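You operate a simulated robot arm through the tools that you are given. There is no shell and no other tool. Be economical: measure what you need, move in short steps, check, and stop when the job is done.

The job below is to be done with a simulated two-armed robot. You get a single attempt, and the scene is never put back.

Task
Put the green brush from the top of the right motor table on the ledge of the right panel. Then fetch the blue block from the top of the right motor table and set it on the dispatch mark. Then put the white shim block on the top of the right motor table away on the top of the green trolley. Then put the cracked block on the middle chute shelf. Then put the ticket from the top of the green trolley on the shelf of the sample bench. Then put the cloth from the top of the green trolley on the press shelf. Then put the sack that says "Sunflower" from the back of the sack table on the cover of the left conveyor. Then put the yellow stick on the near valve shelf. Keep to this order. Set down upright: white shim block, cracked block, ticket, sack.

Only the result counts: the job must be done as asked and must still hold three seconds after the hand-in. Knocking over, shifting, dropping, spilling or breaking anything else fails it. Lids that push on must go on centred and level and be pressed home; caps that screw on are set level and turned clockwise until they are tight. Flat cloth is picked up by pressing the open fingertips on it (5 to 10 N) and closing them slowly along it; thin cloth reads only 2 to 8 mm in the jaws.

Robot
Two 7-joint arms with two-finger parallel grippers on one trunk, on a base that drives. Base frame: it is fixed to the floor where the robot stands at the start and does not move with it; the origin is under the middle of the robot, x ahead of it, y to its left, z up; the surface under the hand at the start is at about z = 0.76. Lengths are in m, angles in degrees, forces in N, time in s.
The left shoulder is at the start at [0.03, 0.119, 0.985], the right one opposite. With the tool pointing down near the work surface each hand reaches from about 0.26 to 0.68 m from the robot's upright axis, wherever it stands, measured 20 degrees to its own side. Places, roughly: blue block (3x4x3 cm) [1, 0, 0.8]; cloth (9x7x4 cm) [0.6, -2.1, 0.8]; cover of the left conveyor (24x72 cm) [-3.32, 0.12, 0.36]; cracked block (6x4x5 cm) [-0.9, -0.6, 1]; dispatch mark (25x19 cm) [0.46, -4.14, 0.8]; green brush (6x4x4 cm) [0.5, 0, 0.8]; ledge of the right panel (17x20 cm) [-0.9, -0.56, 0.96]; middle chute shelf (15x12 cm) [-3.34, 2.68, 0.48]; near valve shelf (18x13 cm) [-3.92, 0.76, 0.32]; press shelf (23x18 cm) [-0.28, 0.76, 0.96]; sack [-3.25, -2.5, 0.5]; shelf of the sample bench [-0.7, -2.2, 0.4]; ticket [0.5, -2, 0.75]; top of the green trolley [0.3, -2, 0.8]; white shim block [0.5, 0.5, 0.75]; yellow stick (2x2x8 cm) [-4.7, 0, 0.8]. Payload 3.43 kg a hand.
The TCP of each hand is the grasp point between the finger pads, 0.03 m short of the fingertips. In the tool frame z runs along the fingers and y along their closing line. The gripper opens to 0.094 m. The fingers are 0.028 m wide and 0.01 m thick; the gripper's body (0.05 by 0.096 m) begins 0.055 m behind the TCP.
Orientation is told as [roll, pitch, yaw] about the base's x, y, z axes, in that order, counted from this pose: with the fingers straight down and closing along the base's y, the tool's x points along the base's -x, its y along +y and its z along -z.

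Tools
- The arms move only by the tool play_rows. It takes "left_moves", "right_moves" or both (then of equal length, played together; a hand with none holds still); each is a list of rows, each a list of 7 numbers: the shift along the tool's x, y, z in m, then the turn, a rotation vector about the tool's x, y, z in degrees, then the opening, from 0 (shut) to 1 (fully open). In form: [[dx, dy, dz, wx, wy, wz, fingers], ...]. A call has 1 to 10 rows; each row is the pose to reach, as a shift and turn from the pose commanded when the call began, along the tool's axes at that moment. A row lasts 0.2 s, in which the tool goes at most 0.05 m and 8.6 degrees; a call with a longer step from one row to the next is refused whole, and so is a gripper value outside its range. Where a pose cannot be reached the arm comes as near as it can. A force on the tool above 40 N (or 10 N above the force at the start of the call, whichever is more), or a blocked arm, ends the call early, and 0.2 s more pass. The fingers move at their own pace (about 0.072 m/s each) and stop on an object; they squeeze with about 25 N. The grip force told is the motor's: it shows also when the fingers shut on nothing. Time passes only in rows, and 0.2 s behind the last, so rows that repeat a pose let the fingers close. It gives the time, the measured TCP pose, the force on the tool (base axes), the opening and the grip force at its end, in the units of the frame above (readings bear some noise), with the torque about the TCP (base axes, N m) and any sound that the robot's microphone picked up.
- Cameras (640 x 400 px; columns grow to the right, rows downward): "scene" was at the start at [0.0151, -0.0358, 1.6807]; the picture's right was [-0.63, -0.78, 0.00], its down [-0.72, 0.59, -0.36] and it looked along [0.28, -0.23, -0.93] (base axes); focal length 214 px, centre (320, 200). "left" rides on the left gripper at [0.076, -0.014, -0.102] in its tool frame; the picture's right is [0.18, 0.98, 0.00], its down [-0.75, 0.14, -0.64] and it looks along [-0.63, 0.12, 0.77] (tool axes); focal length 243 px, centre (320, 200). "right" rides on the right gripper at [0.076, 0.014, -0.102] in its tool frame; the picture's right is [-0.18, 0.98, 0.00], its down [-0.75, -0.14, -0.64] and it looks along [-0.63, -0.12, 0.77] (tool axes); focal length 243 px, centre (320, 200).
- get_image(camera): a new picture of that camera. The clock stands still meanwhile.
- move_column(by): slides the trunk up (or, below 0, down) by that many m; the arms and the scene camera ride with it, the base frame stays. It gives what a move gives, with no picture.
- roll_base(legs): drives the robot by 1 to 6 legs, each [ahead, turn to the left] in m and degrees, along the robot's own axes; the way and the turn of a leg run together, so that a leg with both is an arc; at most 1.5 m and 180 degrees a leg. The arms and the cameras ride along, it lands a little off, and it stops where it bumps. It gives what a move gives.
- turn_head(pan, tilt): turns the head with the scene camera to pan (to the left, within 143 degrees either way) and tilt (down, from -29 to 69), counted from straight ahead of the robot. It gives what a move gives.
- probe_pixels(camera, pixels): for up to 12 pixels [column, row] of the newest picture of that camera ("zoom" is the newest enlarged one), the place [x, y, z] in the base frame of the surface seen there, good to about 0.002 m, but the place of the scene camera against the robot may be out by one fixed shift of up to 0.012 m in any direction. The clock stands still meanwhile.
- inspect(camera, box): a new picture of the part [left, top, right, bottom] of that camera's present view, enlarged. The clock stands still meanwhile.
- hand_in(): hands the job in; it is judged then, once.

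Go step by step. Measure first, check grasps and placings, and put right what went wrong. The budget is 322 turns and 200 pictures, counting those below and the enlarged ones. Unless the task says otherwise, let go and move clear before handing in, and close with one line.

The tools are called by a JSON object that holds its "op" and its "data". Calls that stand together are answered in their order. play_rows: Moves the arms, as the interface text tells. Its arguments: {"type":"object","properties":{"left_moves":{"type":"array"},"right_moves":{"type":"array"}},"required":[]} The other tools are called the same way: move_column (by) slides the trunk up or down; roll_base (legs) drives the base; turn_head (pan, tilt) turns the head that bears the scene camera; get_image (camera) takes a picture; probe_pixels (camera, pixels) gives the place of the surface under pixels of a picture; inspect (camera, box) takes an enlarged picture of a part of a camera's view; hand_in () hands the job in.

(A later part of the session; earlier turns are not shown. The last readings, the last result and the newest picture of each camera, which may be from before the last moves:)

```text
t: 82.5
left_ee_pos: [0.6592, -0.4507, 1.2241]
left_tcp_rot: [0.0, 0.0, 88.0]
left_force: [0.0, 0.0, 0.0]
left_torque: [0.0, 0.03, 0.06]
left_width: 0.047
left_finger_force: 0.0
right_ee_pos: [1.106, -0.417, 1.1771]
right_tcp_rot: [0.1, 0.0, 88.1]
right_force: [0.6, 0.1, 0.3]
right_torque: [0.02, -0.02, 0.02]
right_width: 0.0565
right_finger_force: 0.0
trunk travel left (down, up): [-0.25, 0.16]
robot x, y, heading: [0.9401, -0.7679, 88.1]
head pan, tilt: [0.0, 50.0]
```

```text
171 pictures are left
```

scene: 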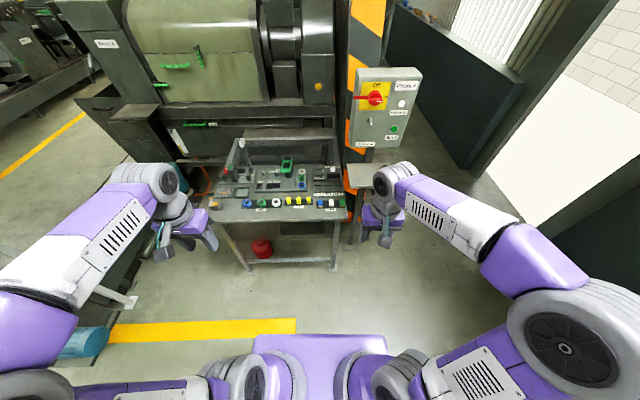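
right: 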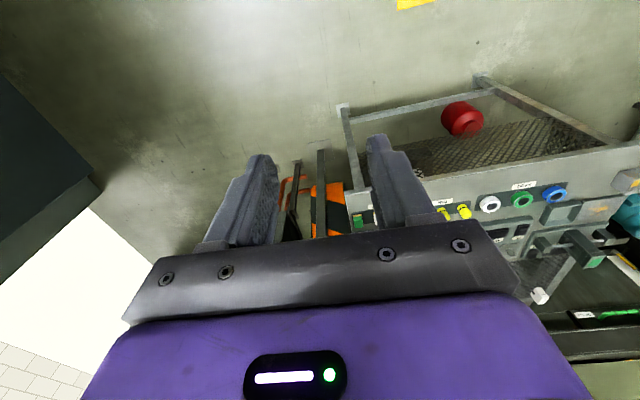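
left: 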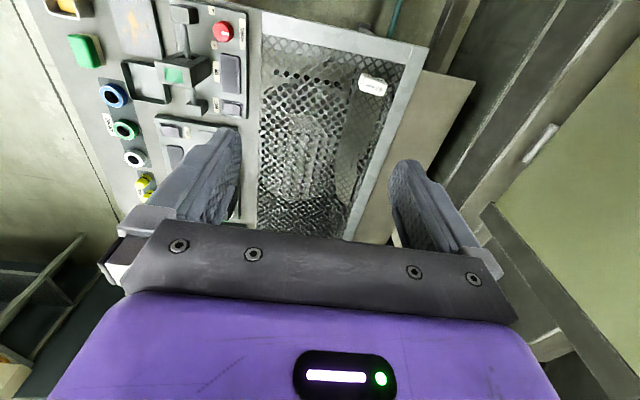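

{"op": "inspect", "data": {"camera": "scene", "box": [200, 145, 360, 245]}}

{"op": "probe_pixels", "data": {"camera": "zoom", "pixels": [[450, 235], [485, 232], [515, 232], [540, 232], [420, 235], [250, 235]]}}

```text
4.00 times, centred on (280, 195) of scene
```

zoom: 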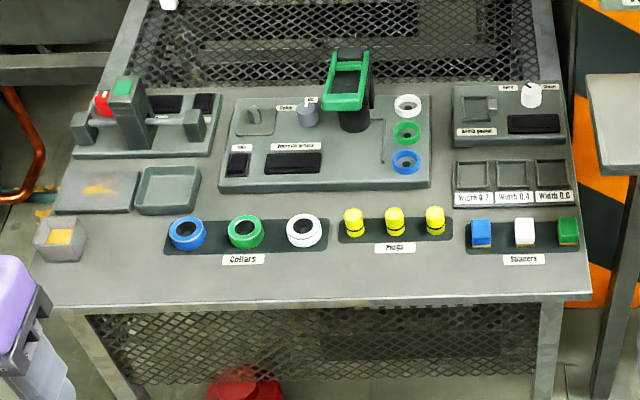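

```text
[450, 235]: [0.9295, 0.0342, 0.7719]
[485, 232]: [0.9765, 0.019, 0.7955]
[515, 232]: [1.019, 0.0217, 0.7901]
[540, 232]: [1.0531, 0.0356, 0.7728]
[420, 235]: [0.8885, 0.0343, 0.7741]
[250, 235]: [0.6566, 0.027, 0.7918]
```

The blue spacer block sits at zoom (481,232), next to a white and a green spacer. I roll 0.22 m closer and look with the right hand camera.

{"op": "roll_base", "data": {"legs": [[0.22, 0]]}}

{"op": "inspect", "data": {"camera": "scene", "box": [280, 190, 400, 290]}}

```text
t: 84.2
left_ee_pos: [0.6667, -0.2321, 1.2232]
left_tcp_rot: [0.0, 0.1, 88.1]
left_force: [0.3, -0.1, -0.2]
left_torque: [-0.03, 0.0, -0.01]
left_width: 0.0472
left_finger_force: 0.1
right_ee_pos: [1.1135, -0.1964, 1.1759]
right_tcp_rot: [0.0, -0.1, 88.0]
right_force: [0.9, 0.4, -1.1]
right_torque: [-0.02, 0.0, 0.0]
right_width: 0.0564
right_finger_force: 0.1
trunk travel left (down, up): [-0.25, 0.16]
robot x, y, heading: [0.9521, -0.547, 88.1]
head pan, tilt: [0.0, 50.0]
```

```text
4.00 times, centred on (340, 240) of scene
```

zoom: 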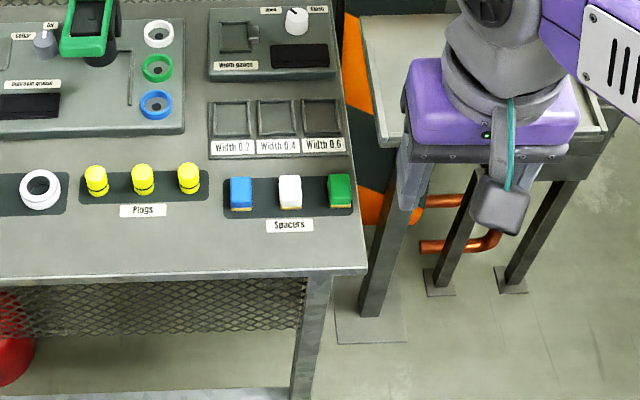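

{"op": "probe_pixels", "data": {"camera": "zoom", "pixels": [[232, 182], [250, 182], [241, 180], [240, 200], [290, 182], [190, 175], [240, 217]]}}

```text
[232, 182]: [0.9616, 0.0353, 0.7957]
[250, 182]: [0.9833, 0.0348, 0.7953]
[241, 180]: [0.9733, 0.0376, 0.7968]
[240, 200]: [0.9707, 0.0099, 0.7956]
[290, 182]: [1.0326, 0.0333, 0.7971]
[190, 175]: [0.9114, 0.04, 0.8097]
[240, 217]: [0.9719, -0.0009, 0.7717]
```

{"op": "play_rows", "data": {"right_moves": [[-0.03, 0.021, 0.02, 0, 0, 0, 0.5], [-0.06, 0.042, 0.04, 0, 0, 0, 0.5], [-0.09, 0.063, 0.06, 0, 0, 0, 0.5], [-0.12, 0.084, 0.08, 0, 0, 0, 0.5], [-0.15, 0.105, 0.11, 0, 0, 0, 0.5], [-0.18, 0.126, 0.14, 0, 0, 0, 0.5], [-0.213, 0.149, 0.16, 0, 0, 0, 0.5], [-0.213, 0.149, 0.2, 0, 0, 0, 0.5], [-0.213, 0.149, 0.23, 0, 0, 0, 0.5]]}}

{"op": "get_image", "data": {"camera": "right"}}

```text
t: 86.2
left_ee_pos: [0.6653, -0.2322, 1.224]
left_tcp_rot: [0.0, 0.0, 88.0]
left_force: [-0.1, 0.1, -0.1]
left_torque: [-0.04, 0.0, 0.01]
left_width: 0.0469
left_finger_force: 0.0
right_ee_pos: [0.971, 0.025, 0.9462]
right_tcp_rot: [0.0, 0.0, 88.0]
right_force: [0.9, -0.7, -0.4]
right_torque: [0.02, -0.01, -0.01]
right_width: 0.0471
right_finger_force: 0.1
trunk travel left (down, up): [-0.25, 0.16]
robot x, y, heading: [0.9544, -0.5456, 88.4]
head pan, tilt: [0.0, 50.0]
```

```text
168 pictures are left
```

right: 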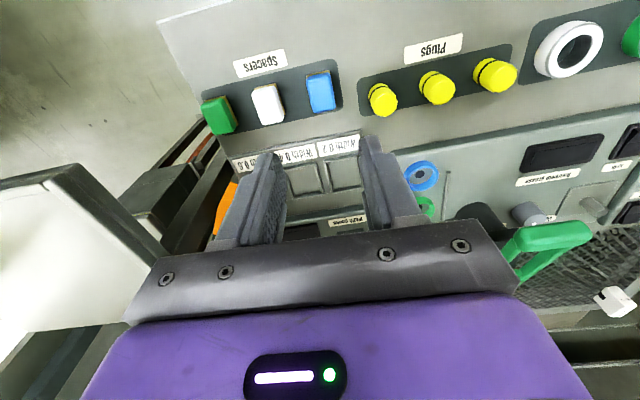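

{"op": "inspect", "data": {"camera": "right", "box": [220, 40, 420, 165]}}

{"op": "probe_pixels", "data": {"camera": "right", "pixels": [[311, 80], [328, 75], [318, 106], [333, 103], [321, 92], [276, 102], [345, 110], [300, 65]]}}

```text
3.20 times, centred on (320, 102) of right
```

zoom: 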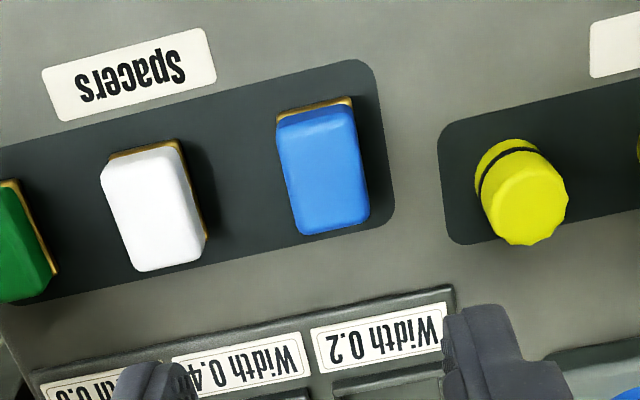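

```text
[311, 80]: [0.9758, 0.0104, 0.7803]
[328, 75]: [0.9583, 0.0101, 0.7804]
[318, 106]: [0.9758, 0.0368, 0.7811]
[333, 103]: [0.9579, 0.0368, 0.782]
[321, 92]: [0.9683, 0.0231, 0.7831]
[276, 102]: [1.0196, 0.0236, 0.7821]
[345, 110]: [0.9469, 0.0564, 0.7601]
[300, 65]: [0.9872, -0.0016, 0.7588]
```

Blue block: x 0.954–0.980, y 0.005–0.041, top 0.783. I descend with a narrow opening and grip, then lift slowly.

{"op": "play_rows", "data": {"right_moves": [[0.001, 0.004, 0.04, 0, 0, 0, 0.42], [0.001, 0.004, 0.08, 0, 0, 0, 0.42], [0.001, 0.004, 0.12, 0, 0, 0, 0.42], [0.001, 0.004, 0.145, 0, 0, 0, 0.42], [0.001, 0.004, 0.153, 0, 0, 0, 0.42], [0.001, 0.004, 0.153, 0, 0, 0, 0], [0.001, 0.004, 0.153, 0, 0, 0, 0], [0.001, 0.004, 0.153, 0, 0, 0, 0], [0.001, 0.004, 0.148, 0, 0, 0, 0], [0.001, 0.004, 0.135, 0, 0, 0, 0]]}}

{"op": "play_rows", "data": {"right_moves": [[0, 0, -0.02, 0, 0, 0, 0], [0, 0, -0.04, 0, 0, 0, 0], [0, 0, -0.07, 0, 0, 0, 0]]}}

{"op": "get_image", "data": {"camera": "right"}}

```text
t: 88.4
left_ee_pos: [0.6663, -0.2338, 1.2233]
left_tcp_rot: [0.1, 0.0, 88.0]
left_force: [-0.2, -0.7, 0.9]
left_torque: [-0.01, 0.02, 0.0]
left_width: 0.0471
left_finger_force: 0.0
right_ee_pos: [0.9656, 0.021, 0.8126]
right_tcp_rot: [0.0, 0.0, 88.0]
right_force: [-0.9, 0.2, -0.2]
right_torque: [-0.01, 0.01, 0.01]
right_width: 0.025
right_finger_force: 24.8
trunk travel left (down, up): [-0.25, 0.16]
robot x, y, heading: [0.9531, -0.5451, 88.0]
head pan, tilt: [0.0, 50.0]
```

```text
t: 89.2
left_ee_pos: [0.666, -0.233, 1.2245]
left_tcp_rot: [0.0, 0.0, 88.0]
left_force: [0.2, 0.5, 0.1]
left_torque: [-0.02, 0.0, 0.0]
left_width: 0.047
left_finger_force: 0.0
right_ee_pos: [0.9674, 0.02, 0.8833]
right_tcp_rot: [0.0, 0.0, 88.0]
right_force: [1.0, -0.7, -0.9]
right_torque: [0.01, -0.02, -0.03]
right_width: 0.025
right_finger_force: 25.0
trunk travel left (down, up): [-0.25, 0.16]
robot x, y, heading: [0.9532, -0.545, 88.0]
head pan, tilt: [0.0, 50.0]
```

```text
166 pictures are left
```

right: 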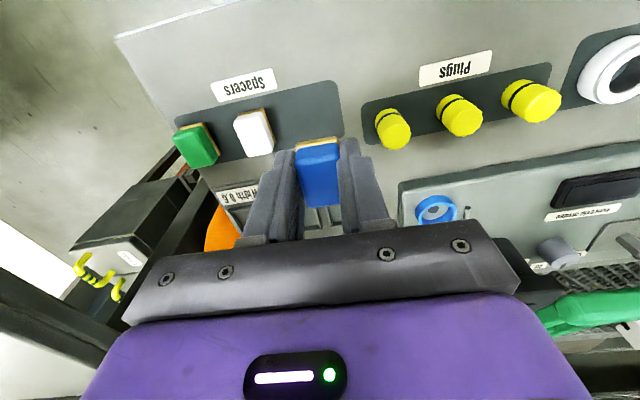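

The blue block is held (25 mm). I lift, retract, back out and turn to face south for a look.

{"op": "play_rows", "data": {"right_moves": [[0, 0, -0.04, 0, 0, 0, 0], [0, 0, -0.08, 0, 0, 0, 0], [0, 0, -0.12, 0, 0, 0, 0], [0.03, -0.02, -0.15, 0, 0, 0, 0], [0.06, -0.04, -0.18, 0, 0, 0, 0], [0.09, -0.06, -0.2, 0, 0, 0, 0], [0.12, -0.085, -0.23, 0, 0, 0, 0], [0.15, -0.11, -0.25, 0, 0, 0, 0], [0.18, -0.13, -0.27, 0, 0, 0, 0], [0.21, -0.15, -0.29, 0, 0, 0, 0]]}}

{"op": "roll_base", "data": {"legs": [[-0.5, 0], [0, -90], [0, -88]]}}

{"op": "turn_head", "data": {"pan": 0, "tilt": 25}}

{"op": "get_image", "data": {"camera": "scene"}}

```text
t: 91.4
left_ee_pos: [0.6657, -0.2332, 1.2242]
left_tcp_rot: [0.2, 0.1, 88.0]
left_force: [0.0, 0.0, 0.2]
left_torque: [0.05, 0.01, 0.01]
left_width: 0.0471
left_finger_force: 0.1
right_ee_pos: [1.1148, -0.196, 1.1713]
right_tcp_rot: [0.1, -0.1, 88.0]
right_force: [-0.4, -0.9, -1.7]
right_torque: [0.01, 0.02, 0.0]
right_width: 0.0252
right_finger_force: 25.1
trunk travel left (down, up): [-0.25, 0.16]
robot x, y, heading: [0.9523, -0.5515, 88.1]
head pan, tilt: [0.0, 50.0]
```

```text
t: 101.8
left_ee_pos: [1.2454, -1.331, 1.2242]
left_tcp_rot: [0.0, 0.0, -86.8]
left_force: [-0.4, -0.4, -0.2]
left_torque: [0.02, 0.02, 0.0]
left_width: 0.0474
left_finger_force: 0.1
right_ee_pos: [0.8024, -1.4114, 1.1704]
right_tcp_rot: [0.0, 0.1, -86.7]
right_force: [-0.7, 0.3, -0.6]
right_torque: [-0.04, 0.0, 0.02]
right_width: 0.0251
right_finger_force: 25.2
trunk travel left (down, up): [-0.25, 0.16]
robot x, y, heading: [0.9271, -1.0456, -86.4]
head pan, tilt: [0.0, 50.0]
```

```text
t: 102.7
left_ee_pos: [1.2445, -1.3293, 1.2238]
left_tcp_rot: [0.0, -0.1, -86.7]
left_force: [0.0, 0.5, 0.0]
left_torque: [0.02, -0.03, 0.0]
left_width: 0.0472
left_finger_force: 0.1
right_ee_pos: [0.8048, -1.4106, 1.17]
right_tcp_rot: [0.0, -0.1, -86.8]
right_force: [0.1, 0.8, -1.1]
right_torque: [-0.03, 0.0, 0.01]
right_width: 0.0249
right_finger_force: 24.9
trunk travel left (down, up): [-0.25, 0.16]
robot x, y, heading: [0.9365, -1.043, -86.6]
head pan, tilt: [0.0, 25.0]
```

```text
165 pictures are left
```

scene: 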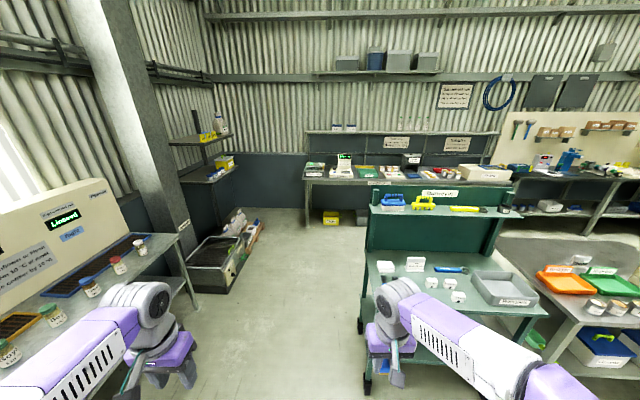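

{"op": "inspect", "data": {"camera": "scene", "box": [290, 110, 530, 260]}}

{"op": "probe_pixels", "data": {"camera": "zoom", "pixels": [[60, 190], [230, 205], [340, 160], [410, 155], [220, 215], [160, 170], [500, 165], [215, 400], [180, 350], [300, 230]]}}

{"op": "probe_pixels", "data": {"camera": "scene", "pixels": [[230, 285], [200, 300], [365, 310], [185, 245], [520, 320], [375, 260]]}}

```text
2.67 times, centred on (410, 185) of scene
```

zoom: 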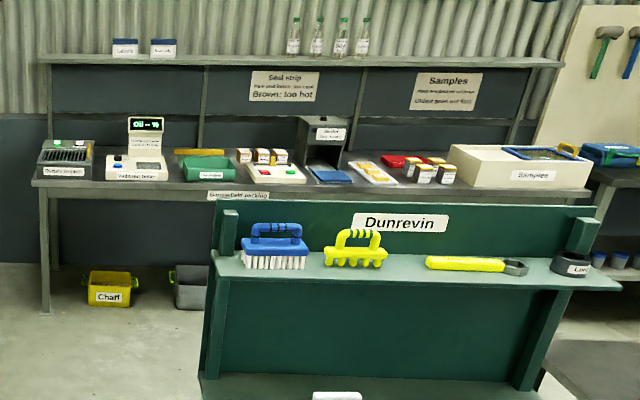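

```text
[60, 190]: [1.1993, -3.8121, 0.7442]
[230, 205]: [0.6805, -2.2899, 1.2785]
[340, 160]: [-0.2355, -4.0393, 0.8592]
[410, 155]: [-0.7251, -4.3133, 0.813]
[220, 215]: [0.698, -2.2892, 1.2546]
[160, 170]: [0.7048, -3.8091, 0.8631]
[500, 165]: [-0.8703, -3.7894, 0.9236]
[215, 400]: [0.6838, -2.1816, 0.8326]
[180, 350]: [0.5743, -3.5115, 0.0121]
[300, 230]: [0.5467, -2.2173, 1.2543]
```

```text
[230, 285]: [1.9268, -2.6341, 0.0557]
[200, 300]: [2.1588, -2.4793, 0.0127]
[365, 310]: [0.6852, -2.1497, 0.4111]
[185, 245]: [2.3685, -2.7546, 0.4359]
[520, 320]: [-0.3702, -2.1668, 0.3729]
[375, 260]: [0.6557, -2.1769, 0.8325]
```

The dispatch bench is at y≈-3.8…-4.3. I check the left-hand bench clearance before passing the trolley.

{"op": "probe_pixels", "data": {"camera": "scene", "pixels": [[90, 288], [170, 245], [50, 318], [10, 360], [200, 305], [140, 250]]}}

```text
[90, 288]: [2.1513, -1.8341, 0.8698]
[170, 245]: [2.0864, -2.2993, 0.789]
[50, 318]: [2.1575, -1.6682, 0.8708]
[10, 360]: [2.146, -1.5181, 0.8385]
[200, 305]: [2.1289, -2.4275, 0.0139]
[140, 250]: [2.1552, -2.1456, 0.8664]
```

The left bench starts at x≈2.0, so there is room; I swing out to x≈1.2, drive past the trolley and stop before the bench.

{"op": "roll_base", "data": {"legs": [[0, 25], [0.6, 0], [0, -28.4], [1.3, 0], [0, -40]]}}

{"op": "turn_head", "data": {"pan": 5, "tilt": 35}}

{"op": "get_image", "data": {"camera": "scene"}}

```text
t: 116.6
left_ee_pos: [1.2767, -3.2665, 1.2241]
left_tcp_rot: [0.0, 0.0, -129.6]
left_force: [1.1, -0.3, 0.4]
left_torque: [0.01, 0.02, 0.02]
left_width: 0.047
left_finger_force: 0.1
right_ee_pos: [0.8986, -3.0235, 1.1702]
right_tcp_rot: [0.1, 0.1, -129.6]
right_force: [-1.1, 0.6, -0.5]
right_torque: [0.02, -0.02, -0.02]
right_width: 0.0253
right_finger_force: 25.1
trunk travel left (down, up): [-0.25, 0.16]
robot x, y, heading: [1.244, -2.8413, -129.4]
head pan, tilt: [0.0, 25.0]
```

```text
t: 117.3
left_ee_pos: [1.2766, -3.2656, 1.2232]
left_tcp_rot: [0.0, 0.0, -129.6]
left_force: [1.1, 0.1, 0.0]
left_torque: [-0.02, 0.04, 0.02]
left_width: 0.0469
left_finger_force: 0.0
right_ee_pos: [0.899, -3.0214, 1.17]
right_tcp_rot: [0.1, 0.0, -129.7]
right_force: [0.4, 0.5, -0.6]
right_torque: [-0.03, 0.03, -0.01]
right_width: 0.0253
right_finger_force: 25.2
trunk travel left (down, up): [-0.25, 0.16]
robot x, y, heading: [1.2419, -2.8463, -129.5]
head pan, tilt: [5.0, 35.0]
```

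```text
163 pictures are left
```

scene: 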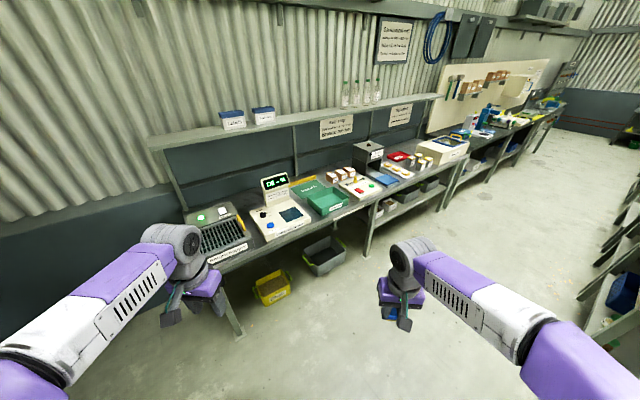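

{"op": "inspect", "data": {"camera": "scene", "box": [240, 150, 400, 250]}}

{"op": "probe_pixels", "data": {"camera": "zoom", "pixels": [[340, 215], [300, 155], [240, 130], [260, 180], [355, 160], [310, 240], [250, 110], [330, 180], [410, 160], [215, 220]]}}

```text
4.00 times, centred on (320, 200) of scene
```

zoom: 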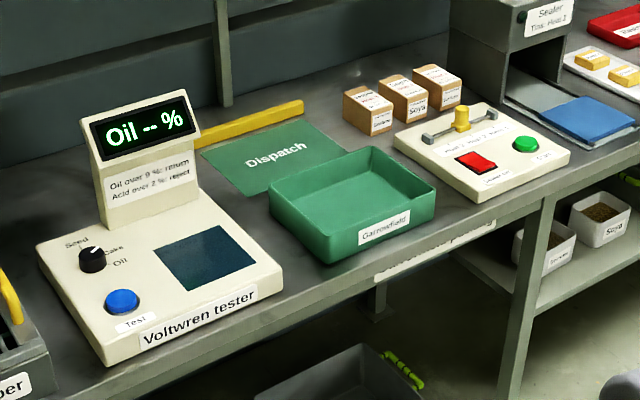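

```text
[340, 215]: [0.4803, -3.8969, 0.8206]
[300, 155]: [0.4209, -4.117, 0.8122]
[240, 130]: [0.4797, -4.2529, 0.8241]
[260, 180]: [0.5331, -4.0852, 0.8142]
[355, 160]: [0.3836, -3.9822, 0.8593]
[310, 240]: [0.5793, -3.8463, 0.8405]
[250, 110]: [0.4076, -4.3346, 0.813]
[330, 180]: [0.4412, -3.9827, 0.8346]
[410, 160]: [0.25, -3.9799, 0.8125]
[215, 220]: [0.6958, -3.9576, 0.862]
```

The green "Dispatch" mat is behind the Galrowfield tray. I check the overhead shelf's position.

{"op": "probe_pixels", "data": {"camera": "scene", "pixels": [[300, 130], [295, 118], [340, 112], [250, 140], [335, 128], [230, 125]]}}

{"op": "roll_base", "data": {"legs": [[0, -45.5], [0.62, 0], [0, 85]]}}

```text
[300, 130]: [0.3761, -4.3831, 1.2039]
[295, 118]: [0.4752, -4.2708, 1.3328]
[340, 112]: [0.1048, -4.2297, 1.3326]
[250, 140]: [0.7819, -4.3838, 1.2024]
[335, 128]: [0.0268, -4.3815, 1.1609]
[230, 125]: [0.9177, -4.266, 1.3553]
```

```text
t: 126.5
left_ee_pos: [0.9405, -3.1997, 1.2248]
left_tcp_rot: [0.0, 0.0, -87.5]
left_force: [0.4, -0.3, -0.3]
left_torque: [-0.01, 0.01, 0.01]
left_width: 0.047
left_finger_force: 0.0
right_ee_pos: [0.4966, -3.2739, 1.1692]
right_tcp_rot: [0.0, 0.0, -87.5]
right_force: [0.2, 0.2, -1.3]
right_torque: [-0.04, 0.0, -0.05]
right_width: 0.025
right_finger_force: 24.9
trunk travel left (down, up): [-0.25, 0.16]
robot x, y, heading: [0.6359, -2.9116, -87.2]
head pan, tilt: [5.0, 35.0]
```

{"op": "roll_base", "data": {"legs": [[0.59, 0]]}}

{"op": "turn_head", "data": {"pan": -8, "tilt": 45}}

{"op": "get_image", "data": {"camera": "scene"}}

{"op": "get_image", "data": {"camera": "right"}}

```text
t: 129.9
left_ee_pos: [0.9581, -3.8066, 1.2235]
left_tcp_rot: [0.1, 0.0, -88.4]
left_force: [-0.4, 0.0, 0.3]
left_torque: [0.0, 0.01, 0.01]
left_width: 0.0468
left_finger_force: 0.0
right_ee_pos: [0.5149, -3.8724, 1.1706]
right_tcp_rot: [0.1, -0.1, -88.3]
right_force: [0.7, -0.9, -1.4]
right_torque: [0.01, 0.03, -0.02]
right_width: 0.0252
right_finger_force: 25.5
trunk travel left (down, up): [-0.25, 0.16]
robot x, y, heading: [0.6575, -3.5095, -88.3]
head pan, tilt: [5.0, 35.0]
```

```text
t: 130.6
left_ee_pos: [0.9589, -3.807, 1.2226]
left_tcp_rot: [0.0, 0.0, -88.4]
left_force: [1.0, 0.0, 0.3]
left_torque: [0.01, -0.01, 0.03]
left_width: 0.0469
left_finger_force: 0.0
right_ee_pos: [0.515, -3.8738, 1.17]
right_tcp_rot: [-0.1, 0.0, -88.3]
right_force: [-0.3, -0.3, -0.1]
right_torque: [-0.01, 0.0, -0.02]
right_width: 0.0252
right_finger_force: 25.3
trunk travel left (down, up): [-0.25, 0.16]
robot x, y, heading: [0.6604, -3.5102, -88.4]
head pan, tilt: [-8.0, 45.0]
```

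```text
161 pictures are left
```

scene: 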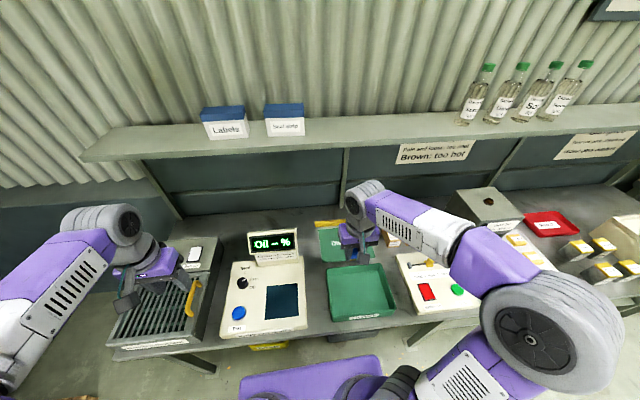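

```text
160 pictures are left
```

right: 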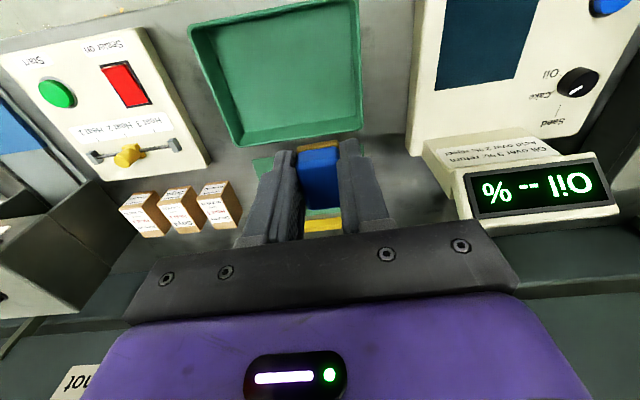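

{"op": "play_rows", "data": {"right_moves": [[-0.042, -0.01, 0, 0, 0, 0, 0], [-0.085, -0.02, 0, 0, 0, 0, 0], [-0.128, -0.03, 0, 0, 0, 0, 0], [-0.17, -0.042, 0, 0, 0, 0, 0], [-0.212, -0.053, 0, 0, 0, 0, 0], [-0.254, -0.063, 0.01, 0, 0, 0, 0], [-0.254, -0.063, 0.05, 0, 0, 0, 0], [-0.254, -0.063, 0.1, 0, 0, 0, 0], [-0.254, -0.063, 0.15, 0, 0, 0, 0], [-0.254, -0.063, 0.2, 0, 0, 0, 0]]}}

{"op": "get_image", "data": {"camera": "right"}}

{"op": "get_image", "data": {"camera": "scene"}}

```text
t: 132.8
left_ee_pos: [0.9589, -3.8063, 1.2244]
left_tcp_rot: [0.0, 0.0, -88.4]
left_force: [0.1, -0.1, -0.9]
left_torque: [0.06, 0.02, -0.01]
left_width: 0.0472
left_finger_force: 0.1
right_ee_pos: [0.4579, -4.1299, 0.9641]
right_tcp_rot: [0.2, 0.0, -88.4]
right_force: [-0.3, 0.0, 0.2]
right_torque: [-0.02, 0.01, 0.0]
right_width: 0.0249
right_finger_force: 24.5
right hand out of reach, approached as far as the arm can: row 6
trunk travel left (down, up): [-0.25, 0.16]
robot x, y, heading: [0.6551, -3.512, -88.2]
head pan, tilt: [-8.0, 45.0]
```

```text
159 pictures are left
```

right: 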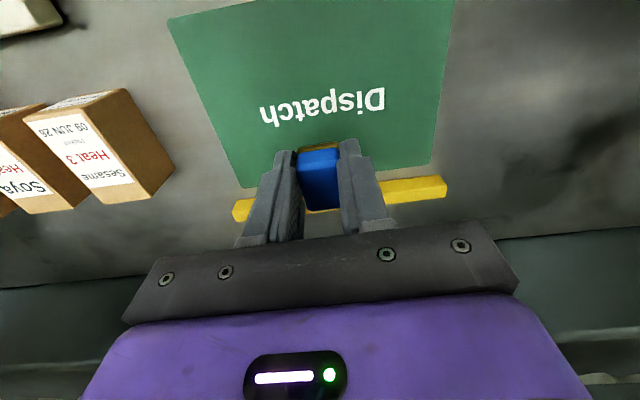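

```text
158 pictures are left
```

scene: 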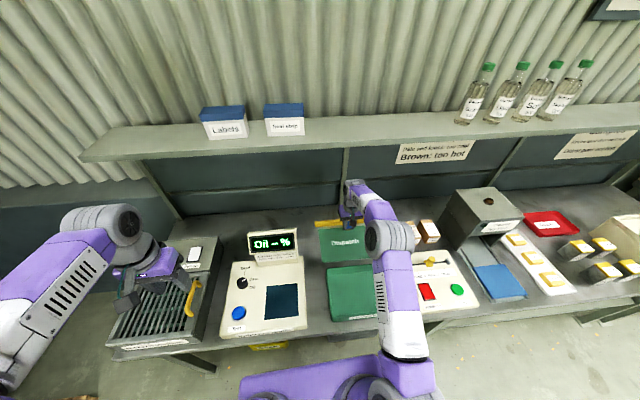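

{"op": "probe_pixels", "data": {"camera": "right", "pixels": [[230, 165], [245, 185], [425, 165], [180, 30], [320, 110], [450, 10], [380, 60]]}}

```text
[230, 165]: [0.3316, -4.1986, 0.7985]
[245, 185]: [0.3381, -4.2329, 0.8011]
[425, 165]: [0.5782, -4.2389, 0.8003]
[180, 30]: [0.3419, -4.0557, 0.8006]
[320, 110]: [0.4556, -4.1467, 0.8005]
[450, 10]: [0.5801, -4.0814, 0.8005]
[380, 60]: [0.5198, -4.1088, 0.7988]
```

The mat is x 0.335–0.585, y -4.24…-4.045, z 0.800; the block is above its middle. I lower and release.

{"op": "play_rows", "data": {"right_moves": [[0, 0, 0.04, 0, 0, 0, 0], [0, 0, 0.08, 0, 0, 0, 0], [0, 0, 0.11, 0, 0, 0, 0], [0, 0, 0.12, 0, 0, 0, 0], [0, 0, 0.126, 0, 0, 0, 0], [0, 0, 0.13, 0, 0, 0, 0], [0, 0, 0.13, 0, 0, 0, 0]]}}

```text
t: 134.4
left_ee_pos: [0.9596, -3.8062, 1.2227]
left_tcp_rot: [0.0, -0.1, -88.4]
left_force: [-0.1, -0.9, -0.5]
left_torque: [0.02, -0.01, 0.02]
left_width: 0.0472
left_finger_force: 0.0
right_ee_pos: [0.4613, -4.1283, 0.8389]
right_tcp_rot: [0.2, 0.0, -88.3]
right_force: [0.6, 0.1, -0.8]
right_torque: [0.05, -0.03, 0.01]
right_width: 0.0251
right_finger_force: 24.8
trunk travel left (down, up): [-0.25, 0.16]
robot x, y, heading: [0.6538, -3.5128, -88.1]
head pan, tilt: [-8.0, 45.0]
```

{"op": "play_rows", "data": {"right_moves": [[0, 0, 0.003, 0, 0, 0, 0], [0, 0, 0.005, 0, 0, 0, 0], [0, 0, 0.006, 0, 0, 0, 0], [0, 0, 0.006, 0, 0, 0, 0.4], [0, 0, 0.006, 0, 0, 0, 0.5], [0, 0, -0.03, 0, 0, 0, 0.5], [0, 0, -0.08, 0, 0, 0, 0.5], [0, 0, -0.13, 0, 0, 0, 0.5]]}}

{"op": "get_image", "data": {"camera": "right"}}

```text
t: 136.2
left_ee_pos: [0.9583, -3.8061, 1.224]
left_tcp_rot: [0.0, 0.1, -88.4]
left_force: [0.1, 0.9, 0.5]
left_torque: [-0.02, -0.03, 0.02]
left_width: 0.0469
left_finger_force: 0.1
right_ee_pos: [0.4599, -4.1282, 0.9726]
right_tcp_rot: [0.0, -0.1, -88.3]
right_force: [-0.3, 0.4, -1.1]
right_torque: [-0.02, 0.0, -0.01]
right_width: 0.047
right_finger_force: 0.1
trunk travel left (down, up): [-0.25, 0.16]
robot x, y, heading: [0.6547, -3.5096, -88.1]
head pan, tilt: [-8.0, 45.0]
```

```text
157 pictures are left
```

right: 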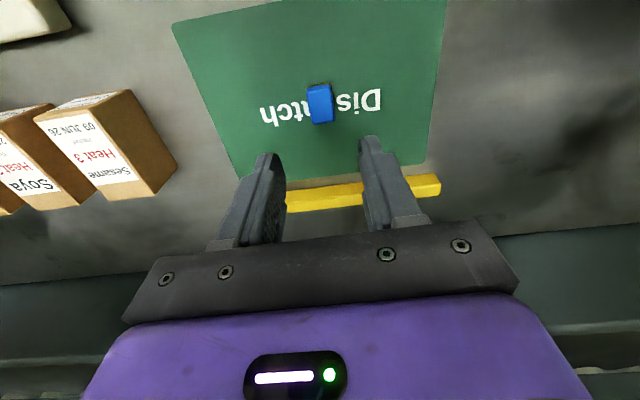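

The blue block sits on the Dispatch mat at (320,103). I retract and drive back round the trolley towards the first place.

{"op": "play_rows", "data": {"right_moves": [[0, 0, -0.05, 0, 0, 0, 0.5], [0, 0, -0.1, 0, 0, 0, 0.5], [0, 0, -0.15, 0, 0, 0, 0.5], [0.045, 0.01, -0.18, 0, 0, 0, 0.5], [0.09, 0.02, -0.2, 0, 0, 0, 0.5], [0.135, 0.03, -0.2, 0, 0, 0, 0.5], [0.18, 0.045, -0.2, 0, 0, 0, 0.5], [0.22, 0.055, -0.2, 0, 0, 0, 0.5], [0.255, 0.063, -0.2, 0, 0, 0, 0.5]]}}

{"op": "roll_base", "data": {"legs": [[-0.62, 0], [0, 88.2], [0.58, 0], [0, 90], [1.5, 0], [0.35, 0]]}}

```text
refused: row 4 steps farther than a row can; nothing moved
```

```text
t: 159.4
left_ee_pos: [0.8191, -0.6662, 1.2244]
left_tcp_rot: [0.0, 0.0, 92.4]
left_force: [0.0, 0.1, 0.3]
left_torque: [-0.04, 0.03, -0.03]
left_width: 0.0471
left_finger_force: 0.1
right_ee_pos: [1.3127, -0.3378, 0.9722]
right_tcp_rot: [0.1, 0.1, 92.5]
right_force: [-0.7, 0.2, -0.6]
right_torque: [0.01, 0.02, 0.02]
right_width: 0.0471
right_finger_force: 0.1
trunk travel left (down, up): [-0.25, 0.16]
robot x, y, heading: [1.1275, -0.9597, 92.4]
head pan, tilt: [-8.0, 45.0]
```

The retract was refused for one long step, yet the base drove without any bump. I retract the arm now before going on.

{"op": "play_rows", "data": {"right_moves": [[0.01, 0, -0.04, 0, 0, 0, 0.5], [0.02, 0, -0.08, 0, 0, 0, 0.5], [0.04, 0.0, -0.12, 0, 0, 0, 0.5], [0.07, 0.01, -0.15, 0, 0, 0, 0.5], [0.1, 0.02, -0.18, 0, 0, 0, 0.5], [0.14, 0.03, -0.2, 0, 0, 0, 0.5], [0.18, 0.04, -0.2, 0, 0, 0, 0.5], [0.22, 0.05, -0.2, 0, 0, 0, 0.5], [0.255, 0.063, -0.2, 0, 0, 0, 0.5]]}}

```text
t: 161.4
left_ee_pos: [0.8179, -0.6675, 1.2237]
left_tcp_rot: [0.1, -0.1, 92.4]
left_force: [0.1, -0.7, 0.5]
left_torque: [0.02, 0.0, 0.0]
left_width: 0.0469
left_finger_force: 0.1
right_ee_pos: [1.2609, -0.598, 1.1705]
right_tcp_rot: [-0.1, 0.0, 92.3]
right_force: [0.0, 0.1, -0.3]
right_torque: [0.0, 0.03, -0.02]
right_width: 0.0467
right_finger_force: 0.0
trunk travel left (down, up): [-0.25, 0.16]
robot x, y, heading: [1.126, -0.9541, 92.4]
head pan, tilt: [-8.0, 45.0]
```

{"op": "roll_base", "data": {"legs": [[0, 87.6], [1.1, 0], [0, -90]]}}

{"op": "turn_head", "data": {"pan": 0, "tilt": 45}}

{"op": "get_image", "data": {"camera": "scene"}}

```text
t: 174.6
left_ee_pos: [-0.2544, -0.6915, 1.2237]
left_tcp_rot: [-0.1, 0.0, 91.7]
left_force: [0.3, 0.1, -0.4]
left_torque: [0.0, 0.0, -0.05]
left_width: 0.0467
left_finger_force: 0.1
right_ee_pos: [0.1905, -0.6271, 1.1704]
right_tcp_rot: [0.1, 0.0, 91.7]
right_force: [0.3, 0.1, -0.7]
right_torque: [0.02, -0.02, 0.02]
right_width: 0.0469
right_finger_force: 0.0
trunk travel left (down, up): [-0.25, 0.16]
robot x, y, heading: [0.0511, -0.9845, 91.7]
head pan, tilt: [-8.0, 45.0]
```

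```text
t: 175.3
left_ee_pos: [-0.2544, -0.6917, 1.2249]
left_tcp_rot: [0.0, 0.0, 91.7]
left_force: [0.4, -0.5, -0.1]
left_torque: [-0.02, 0.0, 0.01]
left_width: 0.0467
left_finger_force: 0.0
right_ee_pos: [0.1911, -0.6271, 1.1713]
right_tcp_rot: [0.0, 0.1, 91.7]
right_force: [-0.5, 0.4, -0.4]
right_torque: [0.03, 0.01, 0.01]
right_width: 0.0471
right_finger_force: 0.1
trunk travel left (down, up): [-0.25, 0.16]
robot x, y, heading: [0.0492, -0.9839, 91.7]
head pan, tilt: [0.0, 45.0]
```

```text
156 pictures are left
```

scene: 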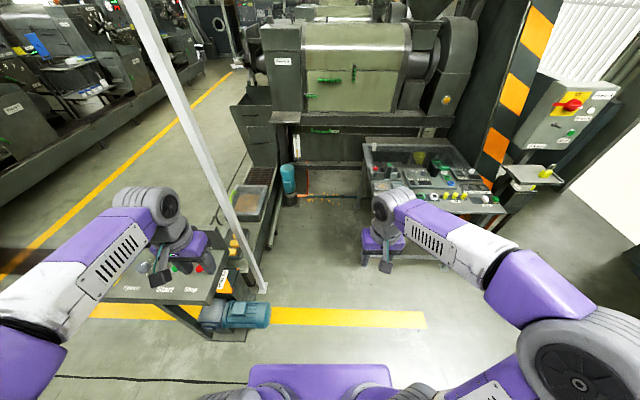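

{"op": "inspect", "data": {"camera": "scene", "box": [230, 70, 410, 220]}}

{"op": "probe_pixels", "data": {"camera": "zoom", "pixels": [[494, 270], [500, 345], [210, 240], [220, 140], [280, 205], [330, 300], [480, 380], [60, 130], [170, 205]]}}

```text
2.67 times, centred on (320, 145) of scene
```

zoom: 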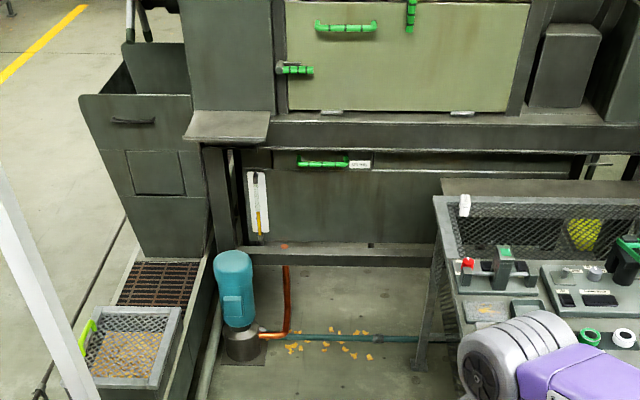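

```text
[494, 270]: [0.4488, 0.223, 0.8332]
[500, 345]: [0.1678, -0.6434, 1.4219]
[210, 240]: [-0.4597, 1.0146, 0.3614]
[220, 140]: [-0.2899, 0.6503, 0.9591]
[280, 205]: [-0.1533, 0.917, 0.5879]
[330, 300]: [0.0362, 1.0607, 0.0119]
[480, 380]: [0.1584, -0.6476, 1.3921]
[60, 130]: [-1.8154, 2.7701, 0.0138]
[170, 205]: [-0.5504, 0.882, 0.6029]
```

{"op": "probe_pixels", "data": {"camera": "zoom", "pixels": [[235, 280], [240, 345], [464, 205], [464, 196], [205, 340], [260, 345], [290, 280], [440, 230]]}}

```text
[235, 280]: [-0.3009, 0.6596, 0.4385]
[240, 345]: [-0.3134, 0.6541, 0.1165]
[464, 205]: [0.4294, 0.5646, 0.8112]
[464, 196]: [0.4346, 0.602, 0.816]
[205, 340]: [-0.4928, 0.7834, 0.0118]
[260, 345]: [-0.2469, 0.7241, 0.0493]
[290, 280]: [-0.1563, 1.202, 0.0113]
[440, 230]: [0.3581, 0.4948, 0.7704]
```

I drive up the corridor to y≈0.1; the white shim (zoom (464,203)) at about [0.43, 0.58] will be to the front right.

{"op": "roll_base", "data": {"legs": [[0, -1.7], [1.08, 0]]}}

{"op": "turn_head", "data": {"pan": -35, "tilt": 55}}

{"op": "get_image", "data": {"camera": "scene"}}

{"op": "get_image", "data": {"camera": "right"}}

```text
t: 181.2
left_ee_pos: [-0.2384, 0.4188, 1.2235]
left_tcp_rot: [0.1, 0.0, 89.3]
left_force: [-0.1, 0.6, 0.3]
left_torque: [-0.01, 0.01, 0.01]
left_width: 0.0471
left_finger_force: 0.1
right_ee_pos: [0.2074, 0.4634, 1.1711]
right_tcp_rot: [0.0, 0.0, 89.5]
right_force: [0.4, 0.9, -0.4]
right_torque: [0.01, -0.01, 0.0]
right_width: 0.0468
right_finger_force: 0.0
trunk travel left (down, up): [-0.25, 0.16]
robot x, y, heading: [0.0543, 0.1171, 89.6]
head pan, tilt: [0.0, 45.0]
```

```text
t: 182.3
left_ee_pos: [-0.2404, 0.4172, 1.2245]
left_tcp_rot: [0.1, 0.0, 89.4]
left_force: [0.0, 1.3, -0.5]
left_torque: [-0.01, 0.02, -0.02]
left_width: 0.0468
left_finger_force: 0.0
right_ee_pos: [0.2062, 0.4639, 1.1715]
right_tcp_rot: [0.1, 0.0, 89.5]
right_force: [0.4, -0.2, 1.1]
right_torque: [-0.05, 0.01, -0.01]
right_width: 0.0469
right_finger_force: 0.1
trunk travel left (down, up): [-0.25, 0.16]
robot x, y, heading: [0.0514, 0.1102, 89.4]
head pan, tilt: [-35.0, 55.0]
```

```text
154 pictures are left
```

scene: 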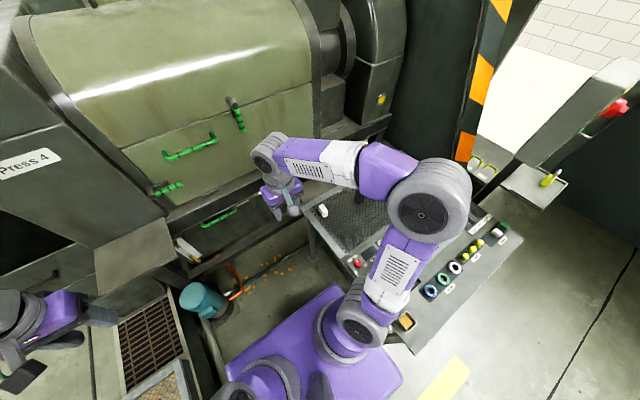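

```text
153 pictures are left
```

right: 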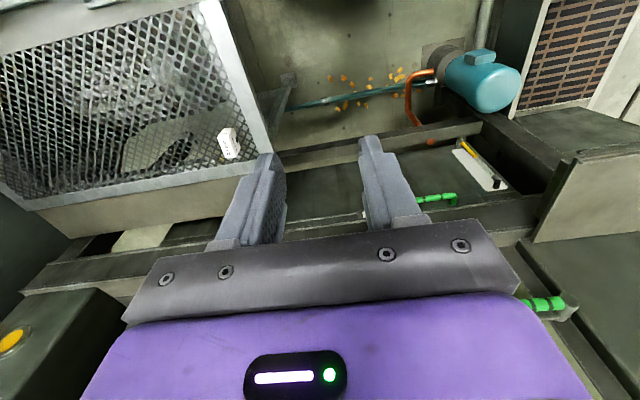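

{"op": "inspect", "data": {"camera": "right", "box": [180, 100, 280, 180]}}

{"op": "probe_pixels", "data": {"camera": "zoom", "pixels": [[270, 190], [320, 190], [300, 280], [370, 360], [260, 160], [340, 250], [250, 300], [310, 230]]}}

{"op": "inspect", "data": {"camera": "scene", "box": [290, 185, 390, 265]}}

```text
5.00 times, centred on (230, 140) of right
```

zoom: 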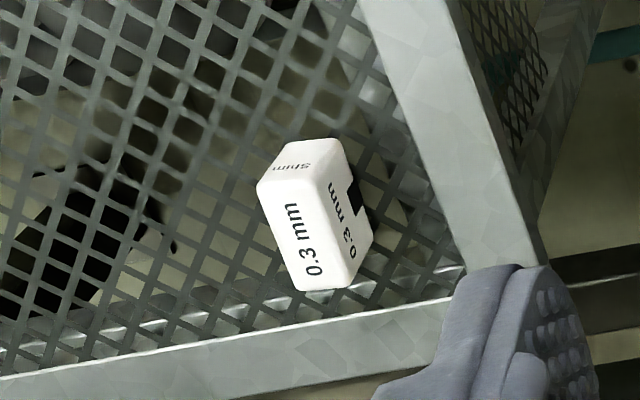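

```text
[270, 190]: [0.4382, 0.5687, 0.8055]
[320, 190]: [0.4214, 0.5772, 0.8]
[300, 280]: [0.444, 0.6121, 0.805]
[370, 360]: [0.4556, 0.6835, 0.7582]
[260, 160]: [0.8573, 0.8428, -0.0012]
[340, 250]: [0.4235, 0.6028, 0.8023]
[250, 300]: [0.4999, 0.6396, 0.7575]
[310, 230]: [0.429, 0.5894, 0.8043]
```

```text
5.00 times, centred on (340, 225) of scene
```

zoom: 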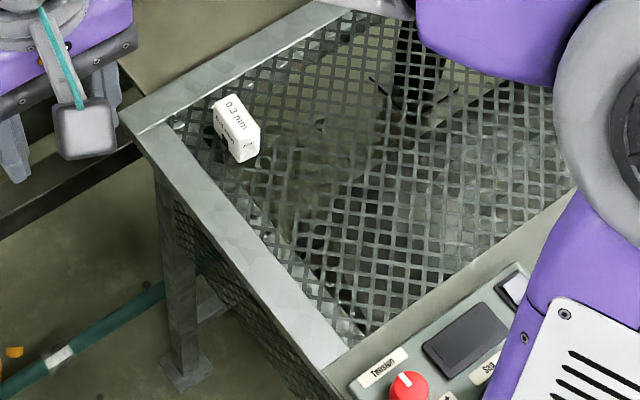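

The shim block lies at about [0.431, 0.590], top 0.805, turned ≈6°. I move above it and check.

{"op": "play_rows", "data": {"right_moves": [[-0.016, -0.028, 0.01, 0, 0, 1, 0.6], [-0.032, -0.056, 0.03, 0, 0, 2, 0.6], [-0.048, -0.084, 0.06, 0, 0, 3, 0.6], [-0.064, -0.112, 0.09, 0, 0, 4, 0.6], [-0.08, -0.14, 0.12, 0, 0, 5, 0.6], [-0.096, -0.168, 0.15, 0, 0, 6, 0.6], [-0.112, -0.196, 0.18, 0, 0, 6, 0.6], [-0.128, -0.224, 0.21, 0, 0, 6, 0.6], [-0.128, -0.224, 0.24, 0, 0, 6, 0.6]]}}

{"op": "inspect", "data": {"camera": "right", "box": [220, 0, 420, 160]}}

{"op": "probe_pixels", "data": {"camera": "right", "pixels": [[320, 90], [320, 80], [320, 100], [310, 90], [330, 90]]}}

```text
t: 184.3
left_ee_pos: [-0.2389, 0.4174, 1.2244]
left_tcp_rot: [0.0, 0.0, 89.5]
left_force: [-0.5, 0.2, 0.3]
left_torque: [0.03, 0.01, -0.01]
left_width: 0.0471
left_finger_force: 0.1
right_ee_pos: [0.4298, 0.5885, 0.9313]
right_tcp_rot: [0.1, -0.1, 83.5]
right_force: [-0.4, 0.1, -0.4]
right_torque: [0.0, 0.0, 0.0]
right_width: 0.0563
right_finger_force: 0.1
trunk travel left (down, up): [-0.25, 0.16]
robot x, y, heading: [0.0532, 0.1091, 89.8]
head pan, tilt: [-35.0, 55.0]
```

```text
2.50 times, centred on (320, 80) of right
```

zoom: 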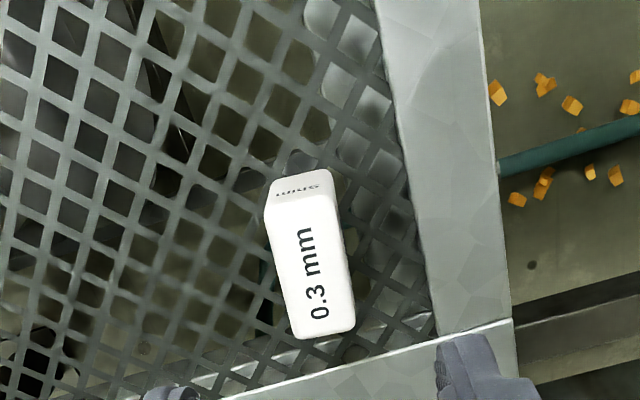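

```text
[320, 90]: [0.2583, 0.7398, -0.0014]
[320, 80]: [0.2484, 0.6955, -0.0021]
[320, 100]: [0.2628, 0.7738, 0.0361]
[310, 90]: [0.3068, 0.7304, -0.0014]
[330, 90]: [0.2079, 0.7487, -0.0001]
```

{"op": "probe_pixels", "data": {"camera": "zoom", "pixels": [[285, 210], [328, 205], [300, 325], [342, 315], [312, 260], [300, 190], [430, 200], [260, 390], [480, 260]]}}

```text
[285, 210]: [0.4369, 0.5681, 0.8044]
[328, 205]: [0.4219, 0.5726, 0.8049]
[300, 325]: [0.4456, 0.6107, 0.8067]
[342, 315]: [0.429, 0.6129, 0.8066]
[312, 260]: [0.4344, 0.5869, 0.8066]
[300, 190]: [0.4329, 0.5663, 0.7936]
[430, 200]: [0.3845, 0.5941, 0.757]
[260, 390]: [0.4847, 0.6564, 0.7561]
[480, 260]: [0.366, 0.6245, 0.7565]
```

Block centre [0.433, 0.590], turned ≈10°, top 0.806. I descend, grip and lift slowly.

{"op": "play_rows", "data": {"right_moves": [[-0.002, -0.003, 0.04, 0, 0, 2, 0.6], [-0.002, -0.003, 0.08, 0, 0, 4, 0.5], [-0.002, -0.003, 0.11, 0, 0, 4, 0.5], [-0.002, -0.003, 0.134, 0, 0, 4, 0.5], [-0.002, -0.003, 0.134, 0, 0, 4, 0], [-0.002, -0.003, 0.134, 0, 0, 4, 0], [-0.002, -0.003, 0.134, 0, 0, 4, 0], [-0.002, -0.003, 0.134, 0, 0, 4, 0], [-0.002, -0.003, 0.129, 0, 0, 4, 0], [-0.002, -0.003, 0.12, 0, 0, 4, 0]]}}

{"op": "play_rows", "data": {"right_moves": [[0, 0, -0.02, 0, 0, 0, 0], [0, 0, -0.04, 0, 0, 0, 0], [0, 0, -0.07, 0, 0, 0, 0], [0, 0, -0.1, 0, 0, 0, 0]]}}

{"op": "get_image", "data": {"camera": "right"}}

```text
t: 186.5
left_ee_pos: [-0.2395, 0.4174, 1.2237]
left_tcp_rot: [0.0, 0.0, 89.4]
left_force: [0.0, 0.5, -0.5]
left_torque: [-0.01, -0.03, 0.01]
left_width: 0.0469
left_finger_force: 0.0
right_ee_pos: [0.4349, 0.591, 0.8127]
right_tcp_rot: [0.1, -0.2, 79.5]
right_force: [0.1, 0.5, -0.6]
right_torque: [0.01, -0.01, -0.01]
right_width: 0.0298
right_finger_force: 24.7
trunk travel left (down, up): [-0.25, 0.16]
robot x, y, heading: [0.0536, 0.1111, 89.8]
head pan, tilt: [-35.0, 55.0]
```

```text
t: 187.5
left_ee_pos: [-0.2394, 0.4161, 1.2244]
left_tcp_rot: [-0.1, -0.1, 89.3]
left_force: [0.1, -0.1, -0.5]
left_torque: [0.0, 0.01, 0.01]
left_width: 0.0469
left_finger_force: 0.1
right_ee_pos: [0.4336, 0.5905, 0.9125]
right_tcp_rot: [0.0, -0.1, 79.5]
right_force: [0.2, 0.3, 0.1]
right_torque: [-0.01, -0.02, 0.02]
right_width: 0.03
right_finger_force: 24.8
trunk travel left (down, up): [-0.25, 0.16]
robot x, y, heading: [0.0542, 0.1123, 89.5]
head pan, tilt: [-35.0, 55.0]
```

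```text
149 pictures are left
```

right: 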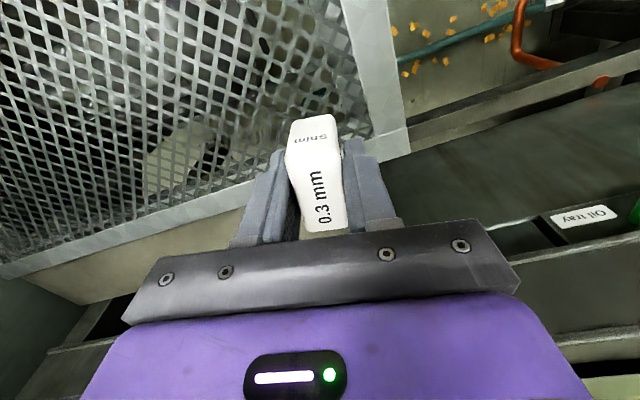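

The shim block is held (30 mm). I retract to the carry pose.

{"op": "play_rows", "data": {"right_moves": [[0, 0, -0.03, 0, 0, 0, 0], [0, 0, -0.07, 0, 0, 0, 0], [0.02, 0.025, -0.1, 0, 0, -1, 0], [0.04, 0.05, -0.13, 0, 0, -2, 0], [0.06, 0.075, -0.155, 0, 0, -4, 0], [0.08, 0.1, -0.18, 0, 0, -6, 0], [0.1, 0.125, -0.205, 0, 0, -8, 0], [0.125, 0.15, -0.23, 0, 0, -10, 0], [0.145, 0.175, -0.25, 0, 0, -10, 0], [0.165, 0.2, -0.26, 0, 0, -10, 0]]}}

```text
t: 189.7
left_ee_pos: [-0.2396, 0.4172, 1.224]
left_tcp_rot: [0.0, 0.0, 89.4]
left_force: [0.4, -0.4, -0.5]
left_torque: [0.0, 0.0, 0.04]
left_width: 0.0471
left_finger_force: 0.0
right_ee_pos: [0.2066, 0.4659, 1.1713]
right_tcp_rot: [0.0, -0.1, 89.4]
right_force: [-0.2, 0.0, -1.1]
right_torque: [-0.03, -0.02, -0.03]
right_width: 0.0297
right_finger_force: 25.2
trunk travel left (down, up): [-0.25, 0.16]
robot x, y, heading: [0.054, 0.1106, 89.7]
head pan, tilt: [-35.0, 55.0]
```

{"op": "roll_base", "data": {"legs": [[-1.15, 0], [0, -90], [0, -90]]}}

{"op": "turn_head", "data": {"pan": 10, "tilt": 45}}

{"op": "get_image", "data": {"camera": "scene"}}

```text
t: 203.5
left_ee_pos: [0.292, -1.4008, 1.2251]
left_tcp_rot: [0.1, 0.1, -96.3]
left_force: [0.0, -1.1, -0.5]
left_torque: [-0.03, -0.01, -0.01]
left_width: 0.0469
left_finger_force: 0.0
right_ee_pos: [-0.1569, -1.4067, 1.1716]
right_tcp_rot: [0.2, 0.0, -96.2]
right_force: [-0.6, 0.3, -0.7]
right_torque: [0.0, 0.0, 0.01]
right_width: 0.0298
right_finger_force: 24.8
trunk travel left (down, up): [-0.25, 0.16]
robot x, y, heading: [0.0302, -1.0642, -96.0]
head pan, tilt: [-35.0, 55.0]
```

```text
t: 204.6
left_ee_pos: [0.2916, -1.4004, 1.2236]
left_tcp_rot: [0.0, 0.0, -96.2]
left_force: [-0.1, -0.3, 0.6]
left_torque: [-0.01, 0.0, 0.01]
left_width: 0.0469
left_finger_force: 0.0
right_ee_pos: [-0.1579, -1.4076, 1.1714]
right_tcp_rot: [0.1, 0.0, -96.2]
right_force: [-0.3, -0.3, -0.6]
right_torque: [0.01, -0.02, 0.0]
right_width: 0.0299
right_finger_force: 24.7
trunk travel left (down, up): [-0.25, 0.16]
robot x, y, heading: [0.0312, -1.0666, -95.9]
head pan, tilt: [10.0, 45.0]
```

```text
148 pictures are left
```

scene: 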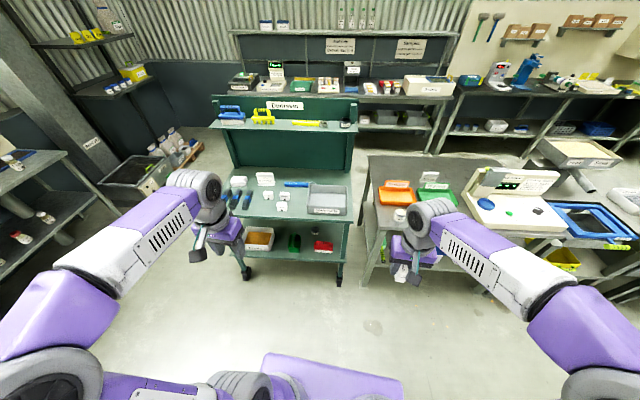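

{"op": "inspect", "data": {"camera": "scene", "box": [200, 90, 380, 240]}}

{"op": "probe_pixels", "data": {"camera": "zoom", "pixels": [[130, 350], [535, 375], [300, 330], [240, 320], [460, 335], [290, 360], [340, 330], [230, 250], [450, 310], [350, 345], [330, 305], [430, 310]]}}

```text
2.67 times, centred on (290, 165) of scene
```

zoom: 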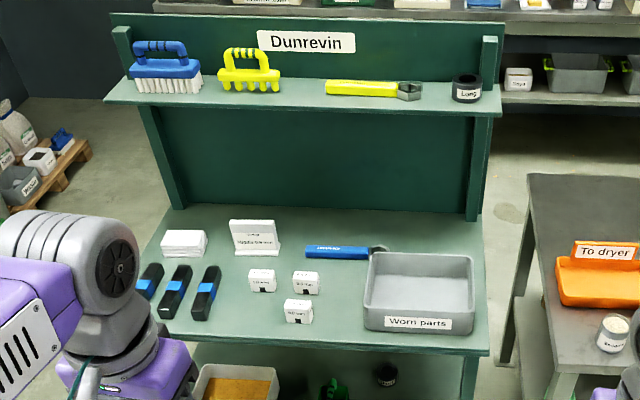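

```text
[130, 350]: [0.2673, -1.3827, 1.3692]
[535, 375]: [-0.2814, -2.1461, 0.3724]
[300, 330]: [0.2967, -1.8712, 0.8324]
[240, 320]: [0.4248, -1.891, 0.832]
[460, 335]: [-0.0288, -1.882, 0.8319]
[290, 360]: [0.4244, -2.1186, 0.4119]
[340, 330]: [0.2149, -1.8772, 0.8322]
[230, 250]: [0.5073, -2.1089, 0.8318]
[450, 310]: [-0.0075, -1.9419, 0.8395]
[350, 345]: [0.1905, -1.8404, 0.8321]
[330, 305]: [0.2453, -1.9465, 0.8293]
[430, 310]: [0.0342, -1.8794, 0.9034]
```

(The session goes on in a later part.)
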